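You operate a simulated robot arm through the tools that you are given. There is no shell and no other tool. Be economical: measure what you need, move in short steps, check, and stop when the job is done.

You run a simulated two-armed robot. Do the job below in one go: nothing can be reset, and whatever is moved stays where it is left.

Task
Stack the 40 mm cassette from the top of the fridge on top of the 50 mm cassette. Put the small pot on the top of the fridge away on the top glass shelf. Pick up the bottle from the island bench under the shelves with one hand, pass it to the other hand and put it on the lower glass shelf. Put the teal cup in the sink bowl. Put the cup marked "E5" from the blue table top on the yellow mat and the cup that says "M5" on top of the blue-band carton there. Do these in any order. Set down upright: small pot, bottle, cup.

The check looks at the end state, three seconds after you hand in, the way a careful person would. Anything else that was tipped, shoved, dropped, spilled or broken makes it a failure.

Robot
Two 7-joint arms with fingered hands on one trunk, on a base that drives. Base frame: it is fixed to the floor where the robot stands at the start and does not move with it; the origin is under the middle of the robot, x ahead of it, y to its left, z up; the surface under the hand at the start is at about z = 1.24. Units: m, rad, N and s.
The left shoulder is at the start at [0.027, 0.187, 1.383], the right one opposite. With the tool pointing down near the work surface each hand reaches from about 0.34 to 0.76 m from the robot's upright axis, wherever it stands, measured 20 degrees to its own side. Places, roughly: blue-band carton [-3.25, 1, 1]; bottle [-3.25, 1.75, 1]; cassette [0.75, 0.25, 1.25]; cup [-3.25, 1.25, 1]; lower glass shelf (172x24 cm) [-3.1, 2.68, 1.28]; sink bowl [0.6, 2.2, 0.6]; small pot (6x6x6 cm) [0.8, -0.1, 1.3]; teal cup (10x10x8 cm) [-2.9, 1.6, 0.9]; top glass shelf (172x24 cm) [-3.1, 2.68, 1.58]; yellow mat (23x19 cm) [-4.74, -0.84, 0.8]. Payload 3.6 kg a hand.
The TCP of each hand is the grasp point between the finger pads, 0.026 m short of the fingertips. In the tool frame z runs along the fingers and y along their closing line. The gripper opens to 0.088 m. The gripper's body begins 0.03 m behind the TCP. The gripper is a hand of 3 fingers: y runs from the thumb to the fingers, the wrist lies at [-0.017, -0.098, -0.164] in the tool frame, and closing takes about 1.5 s.
Orientation is told as [roll, pitch, yaw] about the base's x, y, z axes, in that order, counted from this pose: with the fingers straight down and the wrist toward the robot, the tool's x, y and z point along [0, 1, 0], [1, 0, 0] and [0, 0, -1] of the base frame.

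Tools
- The arms move only by the tool send_rows. It takes "left_plan", "right_plan" or both (then of equal length, played together; a hand with none holds still); each is a list that holds one entry, the list of rows, each a list of 7 numbers: the shift along the tool's x, y, z in units of 40 mm (1.0 is 40 mm), then the turn, a rotation vector about the tool's x, y, z in units of 5 degrees (1.0 is 5 degrees), then the closure, from 0 (fully open) to 1 (shut). In form: [[[x, y, z, ax, ay, az, gripper], ...]]. A call has 1 to 12 rows; each row shifts and turns the commanded pose from where the row before left it, along the tool's axes as they then stand. A call with a number of a shift or a turn outside -1 to 1 is refused whole. Each row takes 0.2 s and may step no farther than 0.05 m and 0.15 rad from the row before; otherwise, or with a gripper value out of range, the whole call is refused. Where a pose cannot be reached the arm comes as near as it can. A force on the tool above 40 N (or 10 N above the force at the start of the call, whichever is more), or a blocked arm, ends the call early, and 0.2 s more pass. The fingers move at their own pace (about 0.153 m/s each) and stop on an object; they squeeze with about 24 N. The grip force told is the motor's: it shows also when the fingers shut on nothing. Time passes only in rows, and 0.2 s behind the last, so rows that do not move let the fingers close. The reply holds the time, the measured pose of the TCP, the force on the tool along the base axes, the opening and the grip force, in the units named above and with some noise, with the torque about the TCP (base axes, N m) and any sound that the robot's microphone picked up, and new pictures: "views" is both (left out), scene, wrist or none (wrist: the cameras of the hands that moved).
- Cameras (640 x 400 px; columns grow to the right, rows downward): "scene" is now at [0.2121, 0.0234, 1.3607]; the picture's right is [0.29, -0.96, 0.00], its down [0.26, 0.08, -0.96] and it looks along [0.92, 0.28, 0.27] (base axes); focal length 214 px, centre (320, 200). "left" rides on the left gripper at [-0.056, -0.08, -0.102] in its tool frame; the picture's right is [-0.73, -0.32, 0.60], its down [0.62, -0.67, 0.41] and it looks along [0.27, 0.68, 0.69] (tool axes); focal length 247 px, centre (320, 200). "right" rides on the right gripper at [0.056, -0.08, -0.102] in its tool frame; the picture's right is [-0.73, 0.32, -0.60], its down [-0.62, -0.66, 0.41] and it looks along [-0.27, 0.68, 0.69] (tool axes); focal length 247 px, centre (320, 200). There is no depth. A picture from a camera that has moved, and an enlarged one, comes with that camera's place and axes in the base frame and with its lens.
- lift_body(by): slides the trunk up (or, below 0, down) by that many m; the arms and the scene camera ride with it, the base frame stays. It gives what a move gives, with no picture.
- drive_base(legs): drives the robot by 1 to 6 legs, each [ahead, left, turn to the left] in m, m and rad, along the robot's own axes; the way and the turn of a leg run together, so that a leg with both is an arc; at most 1.5 m and 3.142 rad a leg. The arms and the cameras ride along, it lands a little off, and it stops where it bumps. It gives what a move gives, and a new picture of the scene camera.
- preshape(shape, hand): the hand has 3 fingers and takes this shape, open, in about a second: jaw (thumb against the fingers, like two jaws); tri (thumb and two fingers); tip (a fingertip pinch); poke (one finger out to press); point (the index stretched); flat (the hand flat); cup (the hand cupped); fist (a fist). The gripper value then closes the fingers along that shape, each until it touches; the sizes above hold for jaw. It gives what a move gives, with no picture.
- turn_head(pan, tilt): turns the head with the scene camera to pan (to the left, within 1.047 rad either way) and tilt (down, from -0.506 to 1.204), counted from straight ahead of the robot. It gives what a move gives, and a new picture of the scene camera.
- enlarge(camera, box): a new picture of the part [left, top, right, bottom] of that camera's present view, enlarged. The clock stands still meanwhile.
- sign_off(): hands the job in; it is judged then, once.

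Work in short steps. Places have to be worked out from the pictures, the camera data and where the tool is seen: move nearer, look again, correct. Check each grasp and each placing, and mend what went wrong. You have 196 turns and 260 pictures in all, those below and enlarged ones among them. Open the grippers and draw the arms clear of the work before you hand the job in, unless the task says otherwise; then end with one line.

The tools are called after "Emit:" as name(argument=value, ...) on one line, values as JSON. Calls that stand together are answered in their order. send_rows: Moves the arms, as the interface text tells. Its arguments: {"type":"object","properties":{"left_plan":{"type":"array"},"right_plan":{"type":"array"},"views":{"type":"string","enum":["both","scene","wrist","none"]}},"required":[]} The other tools are called the same way: lift_body (by) slides the trunk up or down; preshape (shape, hand) gives the hand a shape; drive_base (legs) drives the base; turn_head (pan, tilt) turns the head that bears the scene camera; enlarge (camera, box) takes an enlarged picture of a part of a camera's view; sign_off () hands the job in.

At the start:

```text
t: 0.0
left_ee_pos: [0.4796, 0.3114, 1.4475]
left_tool_rot: [0.0, 0.002, 0.0]
left_ft_force: [0.6, -0.9, -0.4]
left_moment: [-0.01, 0.02, -0.03]
left_gripper_width: 0.0878
left_finger_force: 0.0
left_shape: jaw
right_ee_pos: [0.4392, -0.0883, 1.5573]
right_tool_rot: [0.001, 0.002, -0.002]
right_ft_force: [0.7, -0.4, 0.9]
right_moment: [0.04, 0.02, 0.02]
right_gripper_width: 0.0875
right_finger_force: 0.2
right_shape: jaw
trunk travel left (down, up): [-0.525, 0.232]
robot x, y, heading: [0.0004, -0.0016, -0.004]
head pan, tilt: [0.297, -0.271]
```

scene: 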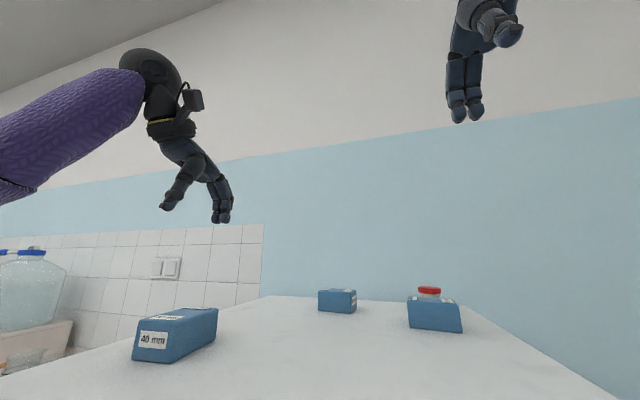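
right: 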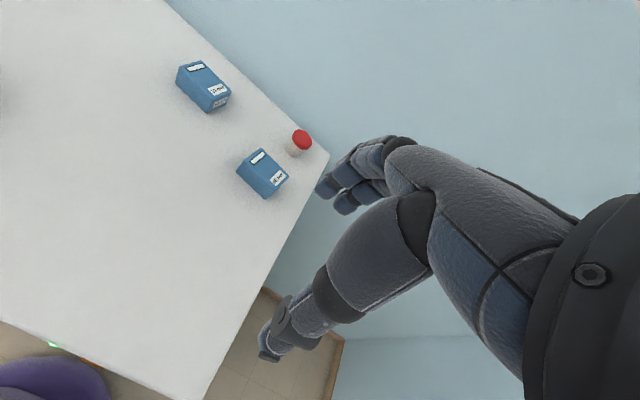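
left: 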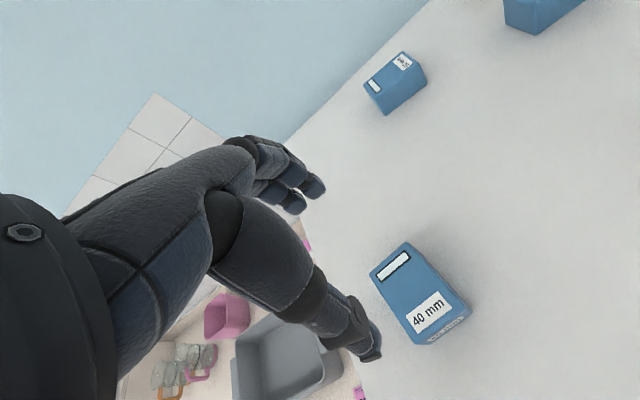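

The 40 mm cassette is near the left hand, and two other cassettes and the pot stand further off. I tilt the head down and enlarge the labels to tell them apart.

Emit:
turn_head(pan=0.0, tilt=0.35)

Emit:
enlarge(camera="right", box=[160, 40, 340, 220])

Emit:
enlarge(camera="left", box=[340, 0, 600, 360])

```text
t: 1.0
left_ee_pos: [0.4792, 0.3115, 1.4484]
left_tool_rot: [0.0, 0.001, -0.001]
left_ft_force: [-0.8, 0.2, 0.1]
left_moment: [0.0, 0.04, -0.01]
left_gripper_width: 0.0877
left_finger_force: 0.1
left_shape: jaw
right_ee_pos: [0.4395, -0.087, 1.5564]
right_tool_rot: [0.002, 0.002, -0.002]
right_ft_force: [0.2, -0.6, 0.4]
right_moment: [-0.03, -0.01, 0.01]
right_gripper_width: 0.0878
right_finger_force: 0.1
right_shape: jaw
trunk travel left (down, up): [-0.525, 0.232]
robot x, y, heading: [0.0018, 0.0023, 0.001]
head pan, tilt: [0.0, 0.351]
camera scene: at [0.2286, 0.0001, 1.3052], right [0.0, -1.0, 0.0], down [-0.34, 0.0, -0.94], along [0.94, 0.0, -0.34], focal length 214 px, centre (320, 200)
```

scene: 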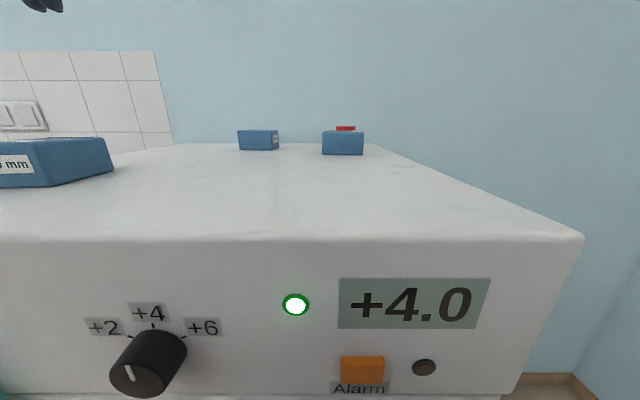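

```text
2.22 times, centred on (250, 130) of right
camera zoom: at [0.3611, -0.0325, 1.6602], right [0.32, -0.74, 0.6], down [-0.67, -0.62, -0.41], along [0.67, -0.27, -0.69], focal length 549 px, centre (476, 356)
```

zoom: 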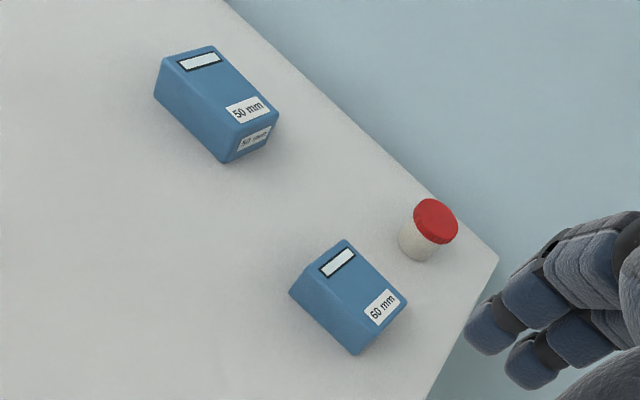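

```text
1.11 times, centred on (470, 180) of left
camera zoom: at [0.3988, 0.2556, 1.5514], right [-0.32, -0.73, -0.6], down [-0.67, 0.62, -0.41], along [0.68, 0.27, -0.69], focal length 274 px, centre (153, 222)
```

zoom: 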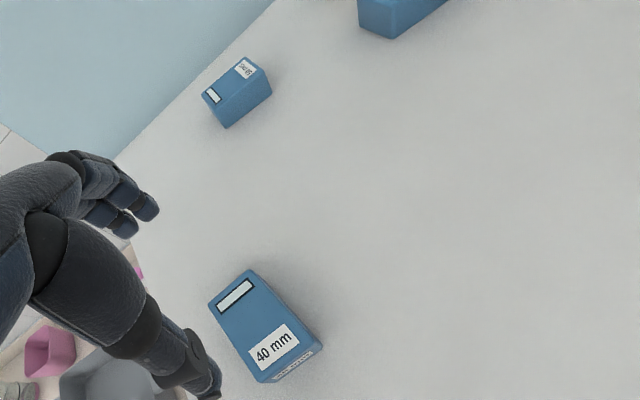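

Surface is about z=1.24 and cassette tops about 1.286. The 40 mm one lies at about (0.482, 0.310), long axis about 8° off x, and the 50 mm one at (0.774, 0.150), long axis about 80°. I turn the left hand to about yaw −82° while coming down a little, so that it closes across the narrow side.

Emit:
send_rows(left_plan=[[[0, 0, 0.1, 0, 0, 1, 0], [0, 0, 0.1, 0, 0, 1, 0], [0, 0, 0.1, 0, 0, 1, 0], [0, 0, 0.1, 0, 0, 1, 0], [0, 0, 0.1, 0, 0, 1, 0], [0, 0, 0.1, 0, 0, 1, 0], [0, 0, 0.1, 0, 0, 1, 0], [0, 0, 0.1, 0, 0, 1, 0], [0, 0, 0.1, 0, 0, 1, 0], [0, 0, 0.1, 0, 0, 1, 0], [0, 0, 0.1, 0, 0, 1, 0], [0, 0, 0.1, 0, 0, 1, 0]]], views="none")

Emit:
send_rows(left_plan=[[[0, 0, 0.1, 0, 0, 1, 0], [0, 0, 0.1, 0, 0, 1, 0], [0, 0, 0.1, 0, 0, 1, 0], [0, 0, 0.1, 0, 0, 1, 0], [0, 0, 0.1, 0, 0, 0.4, 0]]], views="both")

```text
t: 3.6
left_ee_pos: [0.4813, 0.3109, 1.4004]
left_tool_rot: [0.001, 0.001, -1.048]
left_ft_force: [-0.3, 0.6, 0.2]
left_moment: [0.01, 0.02, 0.01]
left_gripper_width: 0.0878
left_finger_force: 0.0
left_shape: jaw
right_ee_pos: [0.44, -0.089, 1.5564]
right_tool_rot: [0.001, 0.001, 0.0]
right_ft_force: [1.0, -0.6, -0.2]
right_moment: [0.03, -0.04, -0.01]
right_gripper_width: 0.0878
right_finger_force: 0.0
right_shape: jaw
trunk travel left (down, up): [-0.525, 0.232]
robot x, y, heading: [0.0051, 0.0017, -0.001]
head pan, tilt: [0.0, 0.351]
```

```text
t: 4.8
left_ee_pos: [0.478, 0.312, 1.3806]
left_tool_rot: [-0.001, 0.0, -1.433]
left_ft_force: [-0.8, -0.2, -0.2]
left_moment: [0.02, -0.01, 0.03]
left_gripper_width: 0.0879
left_finger_force: 0.0
left_shape: jaw
right_ee_pos: [0.4402, -0.0886, 1.5565]
right_tool_rot: [0.0, 0.001, -0.001]
right_ft_force: [-0.9, 0.2, -0.2]
right_moment: [0.02, 0.01, -0.01]
right_gripper_width: 0.0875
right_finger_force: 0.1
right_shape: jaw
trunk travel left (down, up): [-0.525, 0.232]
robot x, y, heading: [0.0003, 0.0032, 0.008]
head pan, tilt: [0.0, 0.351]
camera scene: at [0.2286, 0.0002, 1.3051], right [0.0, -1.0, 0.0], down [-0.34, 0.0, -0.94], along [0.94, 0.0, -0.34], focal length 214 px, centre (320, 200)
camera left: at [0.411, 0.3834, 1.4833], right [-0.77, 0.21, -0.6], down [0.53, 0.74, -0.41], along [0.36, -0.63, -0.69], focal length 247 px, centre (320, 200)
```

scene: 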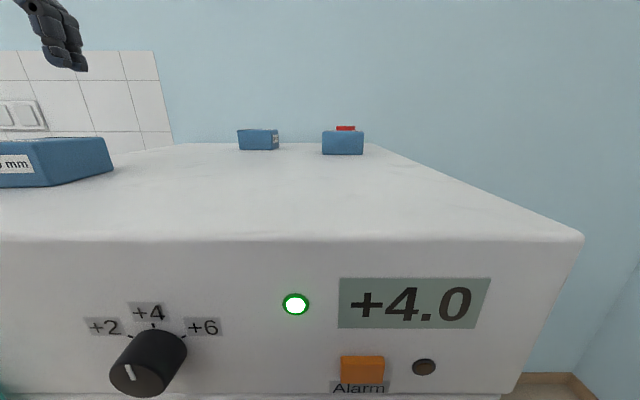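
left: 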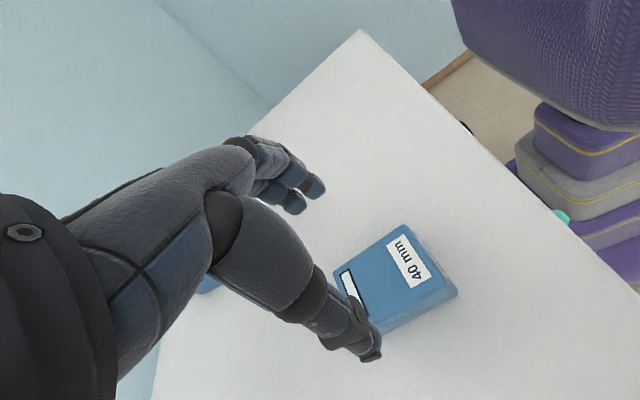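

The new view agrees with the earlier estimate, so the cassette sits under the TCP. I lower to z≈1.272 and close.

Emit:
send_rows(left_plan=[[[0, 0, 0.7, 0, 0, 0, 0], [0, 0, 0.7, 0, 0, 0, 0], [0, 0, 0.7, 0, 0, 0, 0], [0, 0, 0.6, 0, 0, 0, 0], [0, 0, 0, 0, 0, 0, 0]]], views="both")

```text
t: 6.0
left_ee_pos: [0.48, 0.312, 1.2735]
left_tool_rot: [0.0, -0.002, -1.429]
left_ft_force: [0.4, -0.5, 0.0]
left_moment: [-0.04, 0.01, 0.03]
left_gripper_width: 0.0878
left_finger_force: 0.0
left_shape: jaw
right_ee_pos: [0.44, -0.0894, 1.5572]
right_tool_rot: [0.002, 0.001, -0.001]
right_ft_force: [0.3, 0.4, -0.1]
right_moment: [-0.01, 0.0, 0.01]
right_gripper_width: 0.0878
right_finger_force: 0.1
right_shape: jaw
trunk travel left (down, up): [-0.525, 0.232]
robot x, y, heading: [-0.0015, 0.0065, 0.004]
head pan, tilt: [0.0, 0.351]
camera scene: at [0.2286, -0.0002, 1.3051], right [0.0, -1.0, 0.0], down [-0.34, 0.0, -0.94], along [0.94, 0.0, -0.34], focal length 214 px, centre (320, 200)
camera left: at [0.4114, 0.3831, 1.3758], right [-0.77, 0.21, -0.6], down [0.52, 0.75, -0.41], along [0.36, -0.63, -0.69], focal length 247 px, centre (320, 200)
```

scene: 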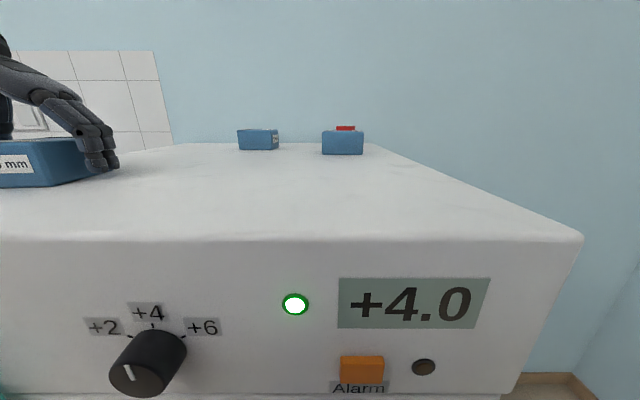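
left: 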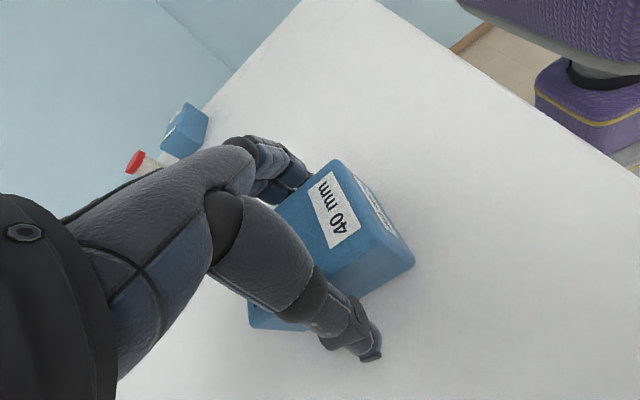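

The fingers straddle the cassette without touching it. I close the hand and lift it clear.

Emit:
send_rows(left_plan=[[[0, 0, 0, 0, 0, 0, 1], [0, 0, 0, 0, 0, 0, 1], [0, 0, 0, 0, 0, 0, 1], [0, 0, 0, 0, 0, 0, 1], [0, 0, 0, 0, 0, 0, 1], [0, 0, 0, 0, 0, 0, 1], [0, 0, 0, 0, 0, 0, 1], [0, 0, 0, 0, 0, 0, 1], [0, 0, -0.5, 0, 0, 0, 1], [0, 0, -0.8, 0, 0, 0, 1], [0, 0, -0.8, 0, 0, 0, 1], [0, 0, -0.8, 0, 0, 0, 1]]], views="both")

```text
t: 8.6
left_ee_pos: [0.4774, 0.3099, 1.3889]
left_tool_rot: [0.0, -0.001, -1.43]
left_ft_force: [-0.5, -0.9, -2.7]
left_moment: [0.03, -0.03, 0.0]
left_gripper_width: 0.0538
left_finger_force: 24.0
left_shape: jaw
right_ee_pos: [0.4394, -0.0881, 1.5567]
right_tool_rot: [0.001, 0.001, -0.002]
right_ft_force: [-0.3, -0.2, 0.5]
right_moment: [-0.01, 0.0, 0.01]
right_gripper_width: 0.0877
right_finger_force: 0.1
right_shape: jaw
trunk travel left (down, up): [-0.525, 0.232]
robot x, y, heading: [0.0019, -0.0002, 0.005]
head pan, tilt: [0.0, 0.351]
camera scene: at [0.2283, -0.0001, 1.3052], right [0.0, -1.0, 0.0], down [-0.34, 0.0, -0.94], along [0.94, 0.0, -0.34], focal length 214 px, centre (320, 200)
camera left: at [0.4114, 0.3821, 1.4919], right [-0.77, 0.21, -0.6], down [0.52, 0.75, -0.41], along [0.36, -0.63, -0.69], focal length 247 px, centre (320, 200)
```

scene: 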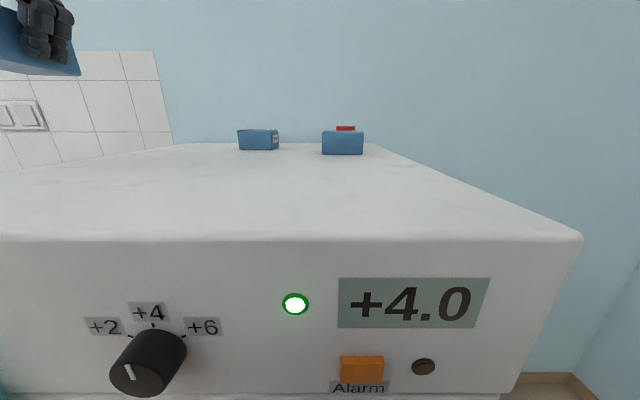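
left: 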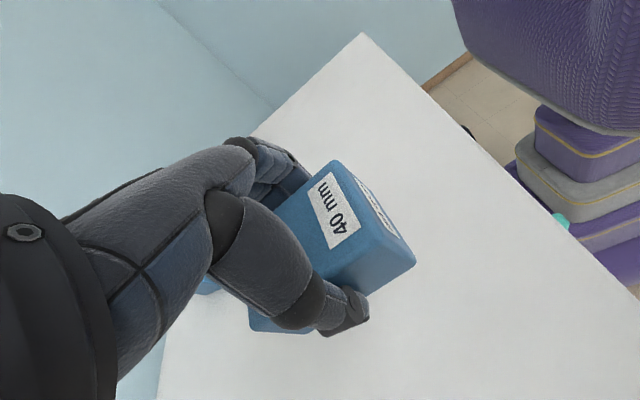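

The 40 mm cassette is held (width 0.054). Before driving closer for the far reach, I look down to see the gap between the base and the fridge.

Emit:
turn_head(pan=0.0, tilt=1.2)

```text
t: 9.8
left_ee_pos: [0.4794, 0.3112, 1.3878]
left_tool_rot: [0.0, 0.0, -1.43]
left_ft_force: [0.3, -1.5, -1.6]
left_moment: [-0.02, 0.01, 0.02]
left_gripper_width: 0.054
left_finger_force: 24.0
left_shape: jaw
right_ee_pos: [0.44, -0.0881, 1.5563]
right_tool_rot: [0.001, 0.002, -0.002]
right_ft_force: [-0.1, -0.2, -1.1]
right_moment: [0.03, 0.0, 0.01]
right_gripper_width: 0.0879
right_finger_force: 0.1
right_shape: jaw
trunk travel left (down, up): [-0.525, 0.232]
robot x, y, heading: [0.0005, -0.0004, -0.005]
head pan, tilt: [0.0, 1.201]
camera scene: at [0.1917, 0.0002, 1.2377], right [0.0, -1.0, 0.0], down [-0.93, 0.0, -0.36], along [0.36, 0.0, -0.93], focal length 214 px, centre (320, 200)
```

scene: 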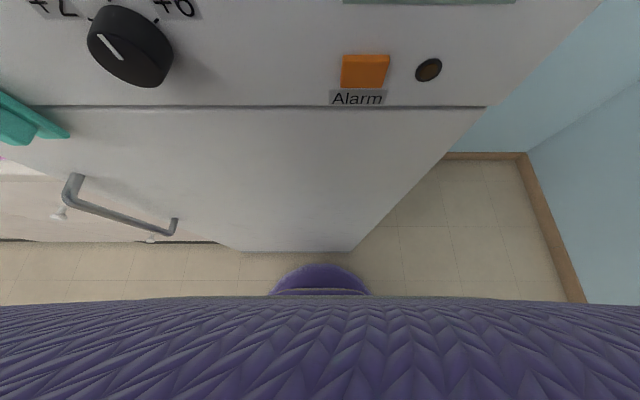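

The base front is at about x≈0.28 and the fridge face at 0.36, so driving 0.05 ahead is safe. I do that, then turn the hand back toward yaw −10°.

Emit:
drive_base(legs=[[0.05, 0, 0]])

Emit:
turn_head(pan=0.15, tilt=0.3)

Emit:
send_rows(left_plan=[[[0, 0, 0, 0, 0, -1, 1], [0, 0, 0, 0, 0, -1, 1], [0, 0, 0, 0, 0, -1, 1], [0, 0, 0, 0, 0, -1, 1], [0, 0, 0, 0, 0, -1, 1], [0, 0, 0, 0, 0, -1, 1], [0, 0, 0, 0, 0, -1, 1], [0, 0, 0, 0, 0, -1, 1], [0, 0, 0, 0, 0, -1, 1], [0, 0, 0, 0, 0, -1, 1], [0, 0, 0, 0, 0, -1, 1], [0, 0, 0, 0, 0, -1, 1]]], views="none")

Emit:
send_rows(left_plan=[[[0, 0.2, 0, 0, 0, -1, 1], [0, 0.8, 0, 0, 0, -1, 1], [0, 0.8, 0, 0, 0, -0.4, 1], [0, 0.8, 0, 0, 0, 0, 1], [0, 0.4, 0, 0, 0, 0, 1], [-0.8, 0, 0, 0, 0, 0, 1], [-0.5, 0, 0, 0, 0, 0, 1]]], views="both")

```text
t: 10.7
left_ee_pos: [0.529, 0.3108, 1.3877]
left_tool_rot: [-0.002, 0.002, -1.43]
left_ft_force: [-0.3, 0.2, -2.2]
left_moment: [0.02, 0.01, -0.03]
left_gripper_width: 0.0539
left_finger_force: 23.3
left_shape: jaw
right_ee_pos: [0.4903, -0.0888, 1.5562]
right_tool_rot: [0.002, 0.002, -0.001]
right_ft_force: [0.1, 0.1, -0.4]
right_moment: [-0.02, 0.03, -0.01]
right_gripper_width: 0.0875
right_finger_force: 0.1
right_shape: jaw
trunk travel left (down, up): [-0.525, 0.232]
robot x, y, heading: [0.0488, 0.0005, 0.001]
head pan, tilt: [0.0, 1.201]
camera scene: at [0.2423, 0.0, 1.2376], right [0.0, -1.0, 0.0], down [-0.93, 0.0, -0.36], along [0.36, 0.0, -0.93], focal length 214 px, centre (320, 200)
```

scene: 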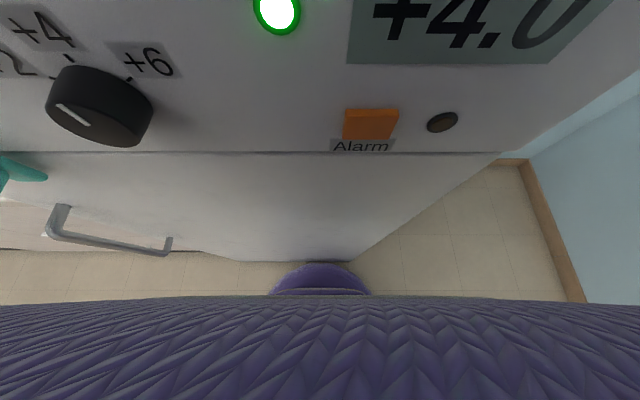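

```text
t: 11.9
left_ee_pos: [0.5286, 0.3111, 1.3888]
left_tool_rot: [0.0, 0.001, -1.432]
left_ft_force: [-0.5, 0.0, -3.4]
left_moment: [0.0, 0.0, -0.02]
left_gripper_width: 0.0539
left_finger_force: 24.0
left_shape: jaw
right_ee_pos: [0.4905, -0.0872, 1.5566]
right_tool_rot: [0.004, 0.002, -0.001]
right_ft_force: [-0.3, -0.1, 0.0]
right_moment: [0.03, 0.01, 0.0]
right_gripper_width: 0.0876
right_finger_force: 0.1
right_shape: jaw
trunk travel left (down, up): [-0.525, 0.232]
robot x, y, heading: [0.0505, 0.001, 0.004]
head pan, tilt: [0.15, 0.3]
camera scene: at [0.2782, 0.0141, 1.3096], right [0.15, -0.99, 0.0], down [-0.29, -0.04, -0.95], along [0.94, 0.14, -0.3], focal length 214 px, centre (320, 200)
```

scene: 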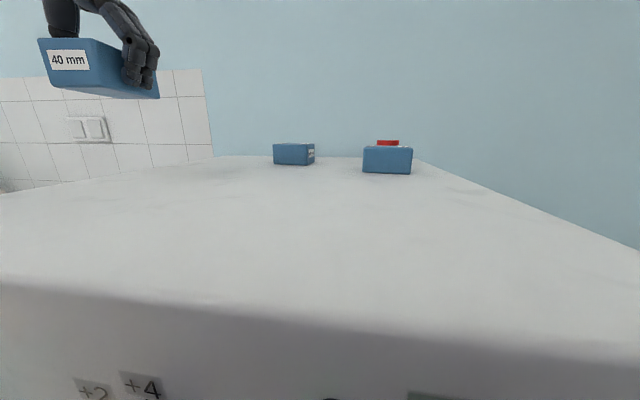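

```text
t: 14.5
left_ee_pos: [0.5291, 0.3124, 1.389]
left_tool_rot: [0.0, 0.003, -0.381]
left_ft_force: [0.4, 0.3, -2.0]
left_moment: [-0.03, 0.0, 0.03]
left_gripper_width: 0.0541
left_finger_force: 24.2
left_shape: jaw
right_ee_pos: [0.4895, -0.0883, 1.5558]
right_tool_rot: [0.002, 0.002, -0.002]
right_ft_force: [0.0, 1.0, 0.4]
right_moment: [-0.02, 0.02, -0.02]
right_gripper_width: 0.0879
right_finger_force: 0.1
right_shape: jaw
trunk travel left (down, up): [-0.525, 0.232]
robot x, y, heading: [0.0497, -0.0008, -0.001]
head pan, tilt: [0.15, 0.3]
```

```text
t: 16.1
left_ee_pos: [0.635, 0.2306, 1.3888]
left_tool_rot: [0.0, 0.0, -0.175]
left_ft_force: [0.0, 0.8, -2.3]
left_moment: [0.03, 0.03, -0.02]
left_gripper_width: 0.0538
left_finger_force: 23.8
left_shape: jaw
right_ee_pos: [0.4903, -0.0889, 1.5573]
right_tool_rot: [0.001, 0.0, -0.002]
right_ft_force: [0.1, 0.8, -0.2]
right_moment: [-0.04, -0.03, 0.01]
right_gripper_width: 0.0878
right_finger_force: 0.1
right_shape: jaw
trunk travel left (down, up): [-0.525, 0.232]
robot x, y, heading: [0.0497, 0.0027, -0.001]
head pan, tilt: [0.15, 0.3]
camera scene: at [0.2781, 0.0138, 1.3097], right [0.15, -0.99, 0.0], down [-0.29, -0.04, -0.96], along [0.94, 0.14, -0.3], focal length 214 px, centre (320, 200)
camera left: at [0.5465, 0.1904, 1.4911], right [-0.44, -0.67, -0.6], down [-0.55, 0.73, -0.41], along [0.71, 0.15, -0.69], focal length 247 px, centre (320, 200)
```

scene: 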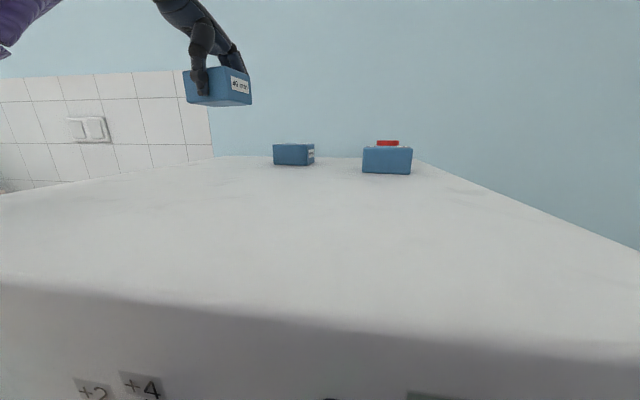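
left: 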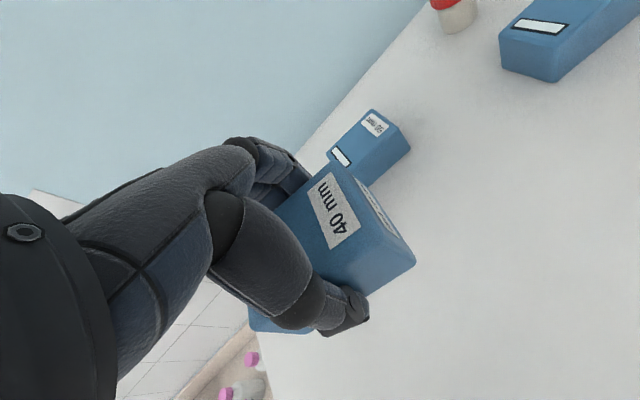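

The held cassette is now turned right. I enlarge the 50 mm cassette in the left and scene views to place it exactly.

Emit:
enlarge(camera="left", box=[310, 90, 430, 190])

Emit:
enlarge(camera="scene", box=[260, 130, 420, 180])

Emit:
enlarge(camera="right", box=[100, 20, 300, 220])

```text
4.00 times, centred on (370, 140) of left
camera zoom: at [0.5465, 0.1904, 1.4911], right [-0.44, -0.67, -0.6], down [-0.55, 0.73, -0.41], along [0.71, 0.15, -0.69], focal length 988 px, centre (120, 440)
```

zoom: 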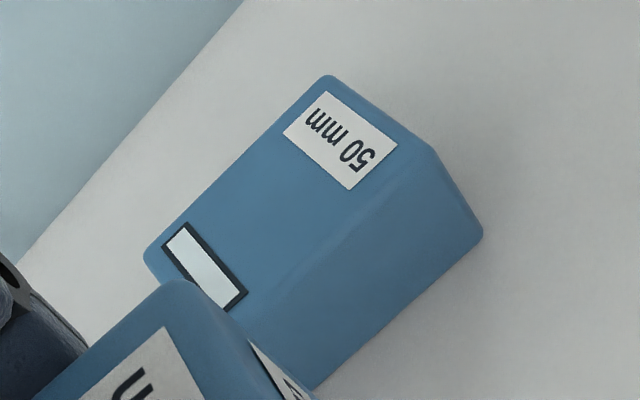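

```text
4.00 times, centred on (340, 155) of scene
camera zoom: at [0.2781, 0.0138, 1.3097], right [0.15, -0.99, 0.0], down [-0.29, -0.04, -0.96], along [0.94, 0.14, -0.3], focal length 858 px, centre (240, 380)
```

zoom: 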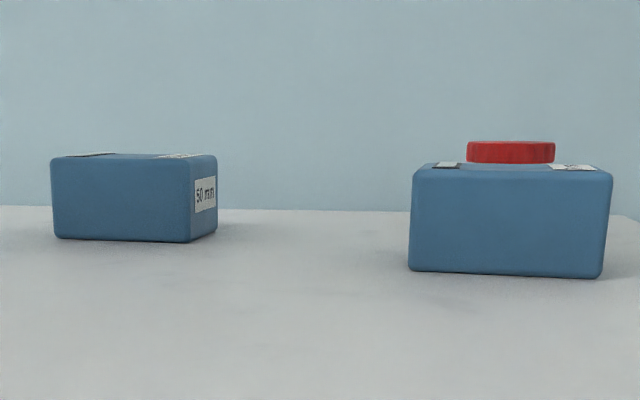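

```text
2.00 times, centred on (200, 120) of right
camera zoom: at [0.4114, -0.0328, 1.66], right [0.32, -0.74, 0.6], down [-0.67, -0.62, -0.41], along [0.67, -0.27, -0.69], focal length 494 px, centre (560, 360)
```

zoom: 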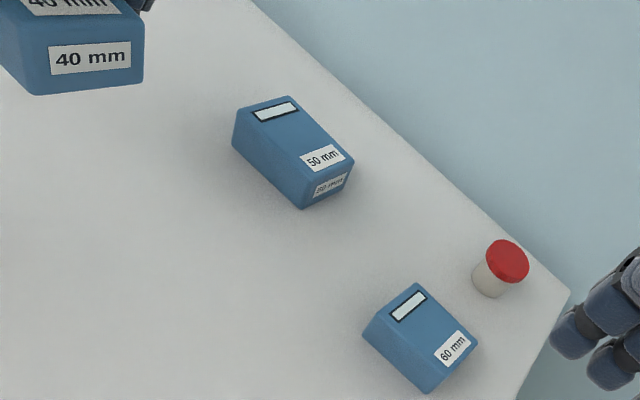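

The 50 mm cassette's centre is at (0.774, 0.151), axis about 82°, top at 1.285. I carry the 40 mm one over it at height.

Emit:
send_rows(left_plan=[[[0, 0, 0, 0, 0, -0.4, 1], [-0.3, 0.744, 0, 0, 0, 0, 1], [-0.3, 0.744, 0, 0, 0, 0, 1], [-0.3, 0.744, 0, 0, 0, 0, 1], [-0.3, 0.744, 0, 0, 0, 0, 1], [-0.3, 0.744, 0, 0, 0, 0, 1], [0, 0, 0, 0, 0, 0, 1]]], views="both")

```text
t: 17.7
left_ee_pos: [0.7469, 0.1586, 1.3825]
left_tool_rot: [0.003, 0.001, -0.14]
left_ft_force: [0.3, 0.4, -2.0]
left_moment: [-0.02, 0.01, 0.01]
left_gripper_width: 0.0534
left_finger_force: 24.1
left_shape: jaw
left hand out of reach, approached as far as the arm can: row 6
right_ee_pos: [0.4891, -0.0886, 1.5568]
right_tool_rot: [0.002, 0.001, -0.003]
right_ft_force: [-0.6, -0.8, 0.4]
right_moment: [0.0, -0.02, -0.01]
right_gripper_width: 0.0879
right_finger_force: 0.1
right_shape: jaw
trunk travel left (down, up): [-0.525, 0.232]
robot x, y, heading: [0.0509, 0.0026, -0.002]
head pan, tilt: [0.15, 0.3]
camera scene: at [0.2776, 0.0136, 1.3098], right [0.15, -0.99, 0.0], down [-0.29, -0.04, -0.96], along [0.94, 0.14, -0.3], focal length 214 px, centre (320, 200)
camera left: at [0.6597, 0.1142, 1.4843], right [-0.42, -0.68, -0.6], down [-0.57, 0.71, -0.41], along [0.71, 0.17, -0.69], focal length 247 px, centre (320, 200)
```

scene: 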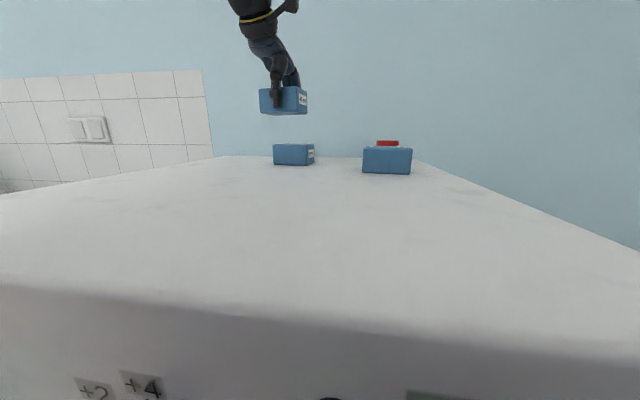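
left: 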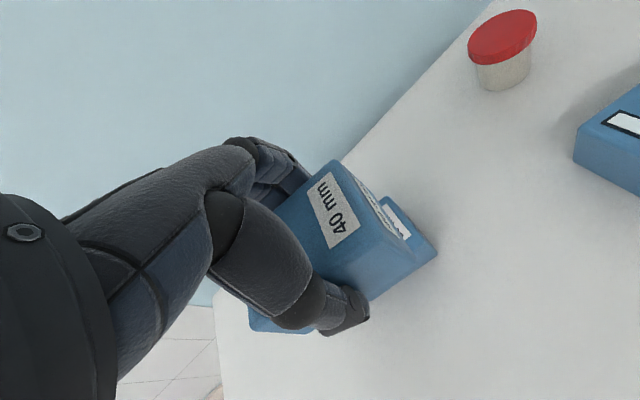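

The left arm falls about 3 cm short. Turning the base right by 0.25 rad brings the left shoulder forward without bumping the fridge, and the held cassette clears the others (bottom at 1.348, their tops at 1.30). I raise the trunk slightly first for safety.

Emit:
lift_body(by=0.04)

Emit:
drive_base(legs=[[0, 0, -0.27]])

```text
t: 18.5
left_ee_pos: [0.7472, 0.1594, 1.4191]
left_tool_rot: [0.0, -0.001, -0.139]
left_ft_force: [0.6, 0.4, -1.6]
left_moment: [0.0, -0.02, -0.02]
left_gripper_width: 0.0538
left_finger_force: 24.0
left_shape: jaw
right_ee_pos: [0.4903, -0.0882, 1.5958]
right_tool_rot: [0.001, 0.0, -0.001]
right_ft_force: [0.1, 0.2, 0.4]
right_moment: [-0.01, -0.02, -0.03]
right_gripper_width: 0.0876
right_finger_force: 0.0
right_shape: jaw
trunk travel left (down, up): [-0.565, 0.192]
robot x, y, heading: [0.0507, 0.0013, 0.005]
head pan, tilt: [0.15, 0.3]
```

```text
t: 19.8
left_ee_pos: [0.765, -0.0338, 1.4186]
left_tool_rot: [0.0, -0.001, -0.411]
left_ft_force: [-0.1, 0.6, -2.3]
left_moment: [0.02, 0.01, 0.02]
left_gripper_width: 0.0536
left_finger_force: 24.5
left_shape: jaw
right_ee_pos: [0.4501, -0.2036, 1.5957]
right_tool_rot: [0.002, 0.002, -0.276]
right_ft_force: [0.3, 0.2, -0.6]
right_moment: [0.02, 0.0, -0.05]
right_gripper_width: 0.0876
right_finger_force: 0.1
right_shape: jaw
trunk travel left (down, up): [-0.565, 0.192]
robot x, y, heading: [0.0502, -0.0024, -0.275]
head pan, tilt: [0.15, 0.3]
camera scene: at [0.2718, -0.0471, 1.3508], right [-0.12, -0.99, 0.0], down [-0.29, 0.04, -0.96], along [0.95, -0.12, -0.3], focal length 214 px, centre (320, 200)
```

scene: 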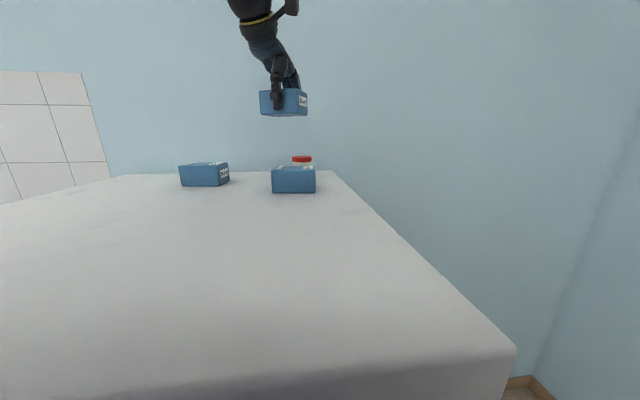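

I rotate back to yaw −0.14 and slide left over the 50 mm cassette.

Emit:
send_rows(left_plan=[[[0, 0, 0, 0, 0, -1, 1], [0, 0, 0, 0, 0, -1, 1], [0, 0, 0, 0, 0, -1, 1], [0.77, -0.07, 0, 0, 0, -0.1, 1], [0.77, -0.07, 0, 0, 0, 0, 1], [0.77, -0.07, 0, 0, 0, 0, 1], [0.77, -0.07, 0, 0, 0, 0, 1], [0.77, -0.07, 0, 0, 0, 0, 1], [0.77, -0.07, 0, 0, 0, 0, 1], [0, 0, 0.5, 0, 0, 0, 1], [0, 0, 0.3, 0, 0, 0, 1], [0, 0, 0, 0, 0, 0, 1]]], views="both")

```text
t: 22.4
left_ee_pos: [0.7725, 0.1522, 1.3888]
left_tool_rot: [0.0, -0.004, -0.14]
left_ft_force: [-0.3, -0.5, -3.4]
left_moment: [0.0, -0.01, 0.03]
left_gripper_width: 0.0535
left_finger_force: 23.9
left_shape: jaw
right_ee_pos: [0.4498, -0.2036, 1.5972]
right_tool_rot: [0.0, 0.003, -0.274]
right_ft_force: [0.1, 0.2, 0.6]
right_moment: [-0.02, -0.01, 0.01]
right_gripper_width: 0.0877
right_finger_force: 0.1
right_shape: jaw
trunk travel left (down, up): [-0.565, 0.192]
robot x, y, heading: [0.0481, -0.002, -0.269]
head pan, tilt: [0.15, 0.3]
camera scene: at [0.2718, -0.047, 1.3508], right [-0.12, -0.99, 0.0], down [-0.29, 0.04, -0.96], along [0.95, -0.12, -0.3], focal length 214 px, centre (320, 200)
camera left: at [0.6855, 0.1085, 1.4903], right [-0.42, -0.68, -0.6], down [-0.57, 0.71, -0.41], along [0.71, 0.17, -0.69], focal length 247 px, centre (320, 200)
```

scene: 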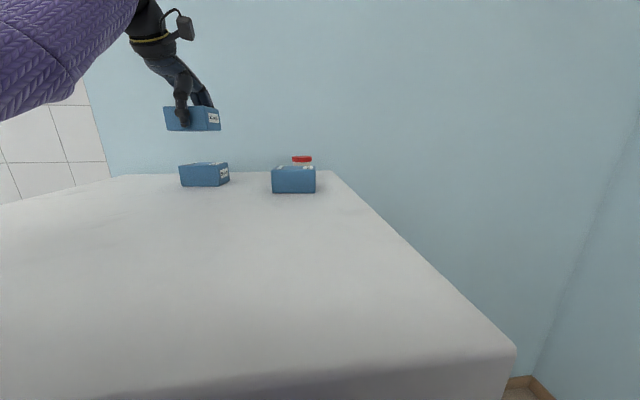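
left: 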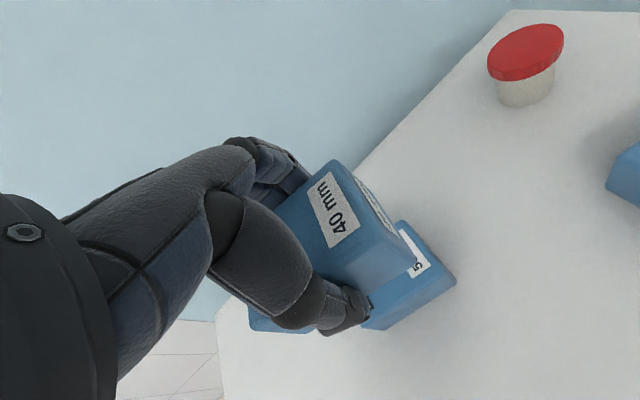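

The projections agree within a few millimetres. I lower to about 1 cm above contact and check.

Emit:
send_rows(left_plan=[[[0, 0, 0.7, 0, 0, 0, 1], [0, 0, 0.7, 0, 0, 0, 1], [0, 0, 0, 0, 0, 0, 1]]], views="none")

Emit:
enlarge(camera="scene", box=[140, 110, 260, 200])

Emit:
enlarge(camera="left", box=[280, 140, 480, 340])

Emit:
enlarge(camera="right", box=[0, 0, 320, 200])

```text
t: 23.2
left_ee_pos: [0.7727, 0.1515, 1.333]
left_tool_rot: [0.0, -0.003, -0.14]
left_ft_force: [-0.1, -0.6, -1.4]
left_moment: [0.01, 0.01, 0.0]
left_gripper_width: 0.0536
left_finger_force: 24.0
left_shape: jaw
right_ee_pos: [0.4499, -0.2033, 1.5956]
right_tool_rot: [0.001, 0.003, -0.274]
right_ft_force: [0.6, 0.6, 0.1]
right_moment: [-0.02, 0.0, 0.01]
right_gripper_width: 0.0881
right_finger_force: 0.0
right_shape: jaw
trunk travel left (down, up): [-0.565, 0.192]
robot x, y, heading: [0.0504, 0.0007, -0.272]
head pan, tilt: [0.15, 0.3]
```

```text
4.44 times, centred on (200, 155) of scene
camera zoom: at [0.2717, -0.0471, 1.3508], right [-0.12, -0.99, 0.0], down [-0.29, 0.04, -0.96], along [0.95, -0.12, -0.3], focal length 953 px, centre (853, 400)
```

zoom: 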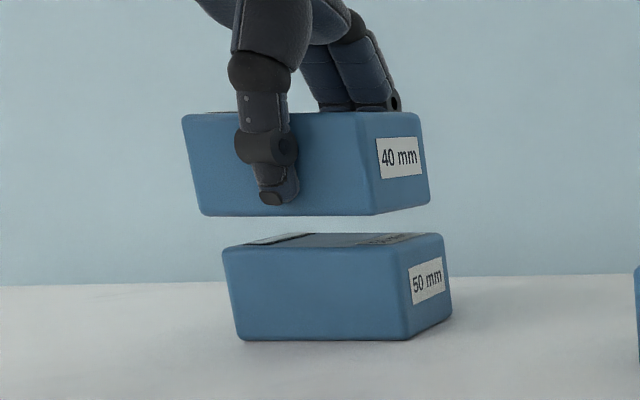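

```text
2.00 times, centred on (380, 240) of left
camera zoom: at [0.6856, 0.1076, 1.4361], right [-0.42, -0.68, -0.6], down [-0.57, 0.71, -0.41], along [0.71, 0.17, -0.69], focal length 494 px, centre (200, 120)
```

zoom: 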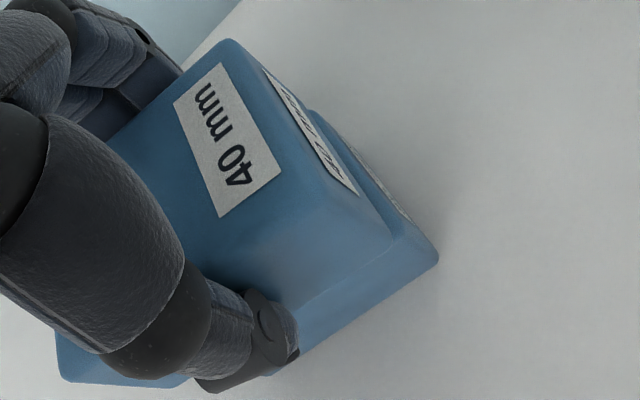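

```text
2.00 times, centred on (160, 100) of right
camera zoom: at [0.3891, -0.128, 1.7001], right [0.11, -0.79, 0.6], down [-0.81, -0.42, -0.41], along [0.58, -0.44, -0.69], focal length 494 px, centre (640, 400)
```

zoom: 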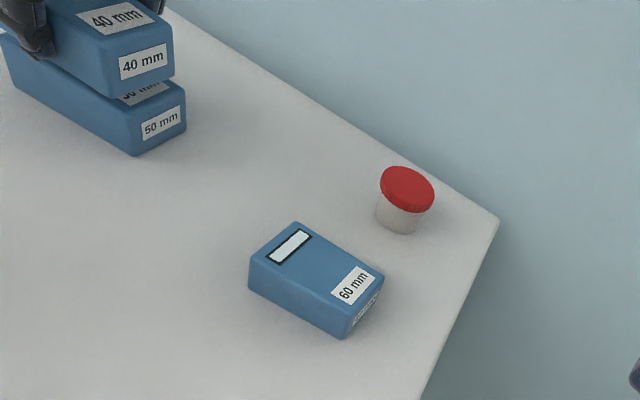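

The 40 mm cassette sits about 5 mm too far left. I shift it right a bit and lower to contact.

Emit:
send_rows(left_plan=[[[-0.13, 0.05, 0, 0, 0, 0, 1], [0, 0, 0.2, 0, 0, 0, 1], [0, 0, 0.1, 0, 0, 0, 1], [0, 0, 0.04, 0, 0, 0, 1], [0, 0, 0, 0, 0, 0, 1]]], views="none")

Emit:
enlarge(camera="scene", box=[140, 110, 260, 200])

```text
t: 24.4
left_ee_pos: [0.7751, 0.1463, 1.3188]
left_tool_rot: [0.0, -0.003, -0.139]
left_ft_force: [0.1, 0.1, -0.7]
left_moment: [-0.05, -0.07, -0.02]
left_gripper_width: 0.0537
left_finger_force: 24.4
left_shape: jaw
right_ee_pos: [0.4496, -0.2036, 1.5958]
right_tool_rot: [0.002, 0.002, -0.275]
right_ft_force: [0.1, 0.7, 0.5]
right_moment: [0.01, -0.01, 0.01]
right_gripper_width: 0.0878
right_finger_force: 0.0
right_shape: jaw
trunk travel left (down, up): [-0.565, 0.192]
robot x, y, heading: [0.0521, 0.0028, -0.276]
head pan, tilt: [0.15, 0.3]
```

```text
4.44 times, centred on (200, 155) of scene
camera zoom: at [0.2717, -0.0471, 1.3508], right [-0.12, -0.99, 0.0], down [-0.29, 0.04, -0.96], along [0.95, -0.12, -0.3], focal length 953 px, centre (853, 400)
```

zoom: 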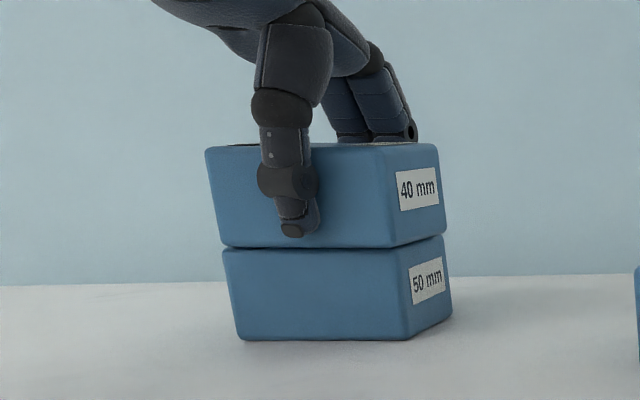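

Very well aligned and at or near contact. I lower 1 mm more, open, and withdraw straight up.

Emit:
send_rows(left_plan=[[[0, 0, 0.03, 0, 0, 0, 1], [0, 0, 0, 0, 0, 0, 0.7], [0, 0, 0, 0, 0, 0, 0.3], [0, 0, 0, 0, 0, 0, 0], [0, 0, 0, 0, 0, 0, 0], [0, 0, 0, 0, 0, 0, 0], [0, 0, -0.5, 0, 0, 0, 0], [0, 0, -0.8, 0, 0, 0, 0], [0, 0, -0.9, 0, 0, 0, 0], [0, -0.9, -0.5, 0, 0, 0, 0], [0, -0.9, 0, 0, 0, 0, 0], [0, -0.9, 0, 0, 0, 0, 0]]], views="both")

```text
t: 27.0
left_ee_pos: [0.6667, 0.1649, 1.4267]
left_tool_rot: [0.0, -0.001, -0.141]
left_ft_force: [-0.4, -0.2, -0.1]
left_moment: [0.0, -0.03, -0.01]
left_gripper_width: 0.0879
left_finger_force: 0.0
left_shape: jaw
right_ee_pos: [0.4482, -0.2002, 1.5969]
right_tool_rot: [-0.002, 0.0, -0.273]
right_ft_force: [-0.3, 0.2, 0.2]
right_moment: [-0.02, -0.01, 0.02]
right_gripper_width: 0.088
right_finger_force: 0.0
right_shape: jaw
trunk travel left (down, up): [-0.565, 0.192]
robot x, y, heading: [0.0488, 0.0006, -0.271]
head pan, tilt: [0.15, 0.3]
camera scene: at [0.2707, -0.0445, 1.3511], right [-0.12, -0.99, 0.0], down [-0.29, 0.03, -0.96], along [0.95, -0.12, -0.29], focal length 214 px, centre (320, 200)
camera left: at [0.5788, 0.1206, 1.5288], right [-0.42, -0.68, -0.6], down [-0.57, 0.71, -0.41], along [0.71, 0.17, -0.69], focal length 247 px, centre (320, 200)
```

scene: 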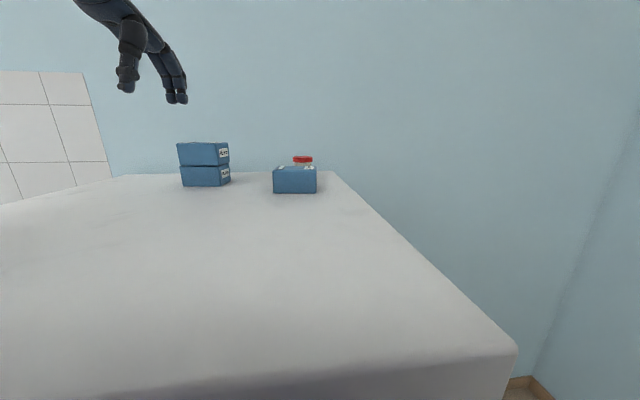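
left: 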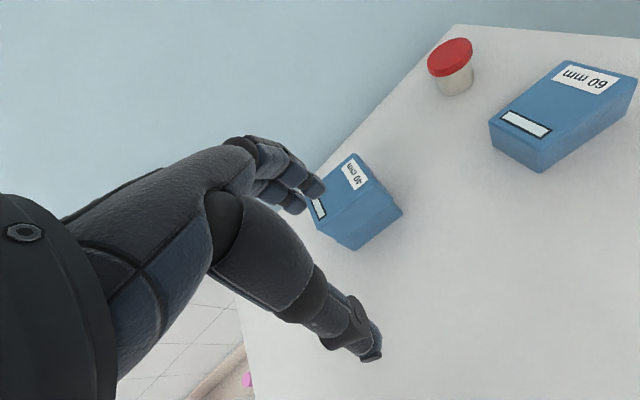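

The stack stands well. For the pot at about (0.823, −0.066) I'll use the right hand, which reaches only with the base turned left. I tuck the left arm in first, then turn.

Emit:
send_rows(left_plan=[[[0, -0.9, -0.5, 0, 0, 0, 0], [0, -0.9, -0.5, 0, 0, 0, 0], [0, -0.9, -0.5, 0, 0, 0, 0], [0, -0.9, -0.5, 0, 0, 0, 0], [0, -0.9, -0.5, 0, 0, 0, 0]]], views="none")

Emit:
drive_base(legs=[[0, 0, 0.77]])

Emit:
turn_head(pan=-0.5, tilt=0.2)

```text
t: 28.2
left_ee_pos: [0.4877, 0.1853, 1.5263]
left_tool_rot: [0.001, -0.001, -0.139]
left_ft_force: [0.0, 0.1, -0.8]
left_moment: [0.0, -0.01, 0.04]
left_gripper_width: 0.0877
left_finger_force: 0.1
left_shape: jaw
right_ee_pos: [0.4473, -0.2028, 1.5971]
right_tool_rot: [0.001, 0.001, -0.272]
right_ft_force: [-0.4, 0.9, -0.7]
right_moment: [-0.01, -0.03, 0.0]
right_gripper_width: 0.0875
right_finger_force: 0.0
right_shape: jaw
trunk travel left (down, up): [-0.565, 0.192]
robot x, y, heading: [0.0512, 0.0019, -0.276]
head pan, tilt: [0.15, 0.3]
```

```text
t: 30.7
left_ee_pos: [0.235, 0.4389, 1.5251]
left_tool_rot: [0.001, -0.002, 0.634]
left_ft_force: [0.1, 0.6, 0.4]
left_moment: [-0.02, 0.01, -0.01]
left_gripper_width: 0.0877
left_finger_force: 0.0
left_shape: jaw
right_ee_pos: [0.4774, 0.1334, 1.5974]
right_tool_rot: [0.003, 0.001, 0.502]
right_ft_force: [-0.4, -0.8, -0.3]
right_moment: [0.02, -0.02, -0.02]
right_gripper_width: 0.0875
right_finger_force: 0.0
right_shape: jaw
trunk travel left (down, up): [-0.565, 0.192]
robot x, y, heading: [0.0506, -0.0019, 0.505]
head pan, tilt: [0.15, 0.3]
camera scene: at [0.2415, 0.1207, 1.3508], right [0.61, -0.79, 0.0], down [-0.24, -0.18, -0.96], along [0.76, 0.58, -0.3], focal length 214 px, centre (320, 200)
```

scene: 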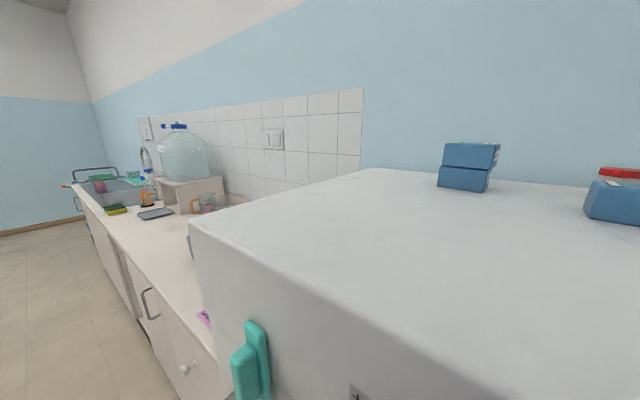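

```text
t: 31.7
left_ee_pos: [0.2343, 0.4409, 1.5259]
left_tool_rot: [0.0, -0.002, 0.635]
left_ft_force: [-0.2, 0.1, 0.2]
left_moment: [0.01, 0.01, -0.01]
left_gripper_width: 0.0876
left_finger_force: 0.0
left_shape: jaw
right_ee_pos: [0.479, 0.1344, 1.5976]
right_tool_rot: [0.001, 0.001, 0.499]
right_ft_force: [-0.2, 1.2, -0.4]
right_moment: [-0.01, 0.0, 0.0]
right_gripper_width: 0.0878
right_finger_force: 0.0
right_shape: jaw
trunk travel left (down, up): [-0.565, 0.192]
robot x, y, heading: [0.0512, -0.0009, 0.504]
head pan, tilt: [-0.499, 0.201]
camera scene: at [0.2605, 0.0644, 1.3601], right [0.0, -1.0, 0.0], down [-0.2, 0.0, -0.98], along [0.98, 0.0, -0.2], focal length 214 px, centre (320, 200)
```

scene: 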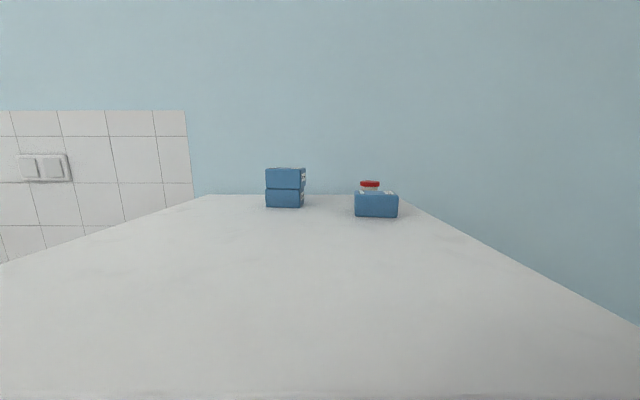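

The pot is confirmed at about (0.823, −0.066), with its top at about 1.298. I turn the right hand to yaw 0.126, come down to about 1.38, and move toward it.

Emit:
send_rows(right_plan=[[[0, 0, 0.9, 0, 0, 0.9, 0], [0, 0, 0.9, 0, 0, 0.9, 0], [0, 0, 0.9, 0, 0, 0.9, 0], [0, 0, 0.9, 0, 0, 0.9, 0], [0, 0, 0.9, 0, 0, 0.69, 0], [-0.8, 0.3, 0.5, 0, 0, 0, 0], [-0.8, 0.5, 0.4, 0, 0, 0, 0], [-0.8, 0.8, 0, 0, 0, 0, 0], [-0.8, 0.8, 0, 0, 0, 0, 0], [-0.8, 0.8, 0, 0, 0, 0, 0], [-0.8, 0.8, 0, 0, 0, 0, 0], [-0.8, 0.8, 0, 0, 0, 0, 0]]], views="none")

Emit:
send_rows(right_plan=[[[-0.2, 0.8, 0, 0, 0, 0, 0], [-0.2, 0.8, 0, 0, 0, 0, 0], [0, 0.6, 0, 0, 0, 0, 0], [0, 0, 0, 0, 0, 0, 0]]], views="both")

```text
t: 34.3
left_ee_pos: [0.2357, 0.4392, 1.5257]
left_tool_rot: [0.0, -0.002, 0.634]
left_ft_force: [0.7, -0.1, -0.5]
left_moment: [-0.02, 0.0, -0.01]
left_gripper_width: 0.0878
left_finger_force: 0.1
left_shape: jaw
right_ee_pos: [0.697, -0.0674, 1.3792]
right_tool_rot: [0.0, 0.002, 0.126]
right_ft_force: [0.6, 0.5, 0.7]
right_moment: [0.02, -0.01, 0.02]
right_gripper_width: 0.0871
right_finger_force: 0.0
right_shape: jaw
trunk travel left (down, up): [-0.565, 0.192]
robot x, y, heading: [0.0484, 0.0006, 0.505]
head pan, tilt: [-0.499, 0.201]
```

```text
t: 35.3
left_ee_pos: [0.2344, 0.4397, 1.5265]
left_tool_rot: [0.0, -0.003, 0.634]
left_ft_force: [-0.3, -0.1, -0.5]
left_moment: [0.0, -0.02, -0.01]
left_gripper_width: 0.0878
left_finger_force: 0.2
left_shape: jaw
right_ee_pos: [0.7856, -0.07, 1.3806]
right_tool_rot: [0.001, 0.002, 0.127]
right_ft_force: [-1.1, -0.4, 0.4]
right_moment: [0.01, 0.01, 0.01]
right_gripper_width: 0.0881
right_finger_force: 0.1
right_shape: jaw
trunk travel left (down, up): [-0.565, 0.192]
robot x, y, heading: [0.0505, -0.0033, 0.503]
head pan, tilt: [-0.499, 0.201]
camera scene: at [0.2605, 0.0638, 1.3601], right [0.0, -1.0, 0.0], down [-0.2, 0.0, -0.98], along [0.98, 0.0, -0.2], focal length 214 px, centre (320, 200)
camera right: at [0.7005, -0.0247, 1.4836], right [0.41, -0.69, 0.6], down [-0.58, -0.7, -0.41], along [0.7, -0.18, -0.69], focal length 247 px, centre (320, 200)
```

scene: 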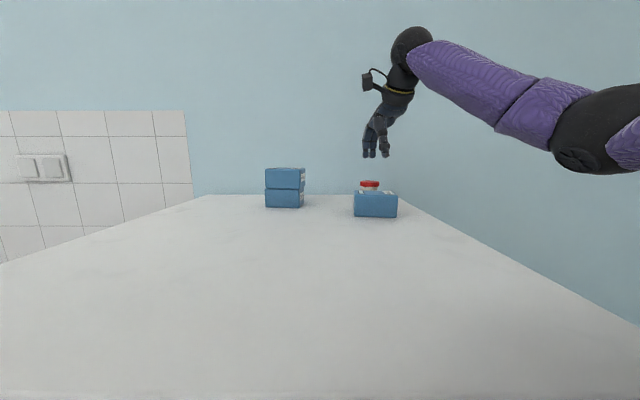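
right: 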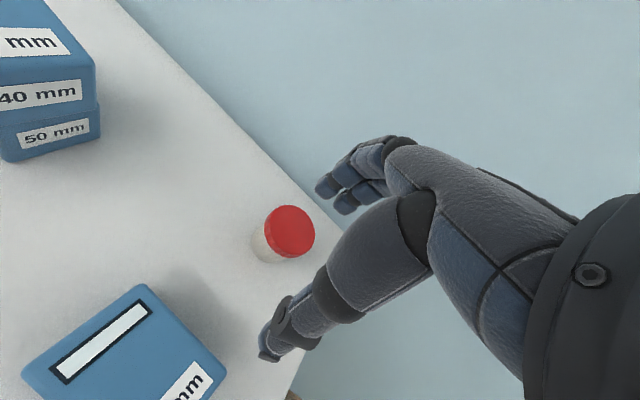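

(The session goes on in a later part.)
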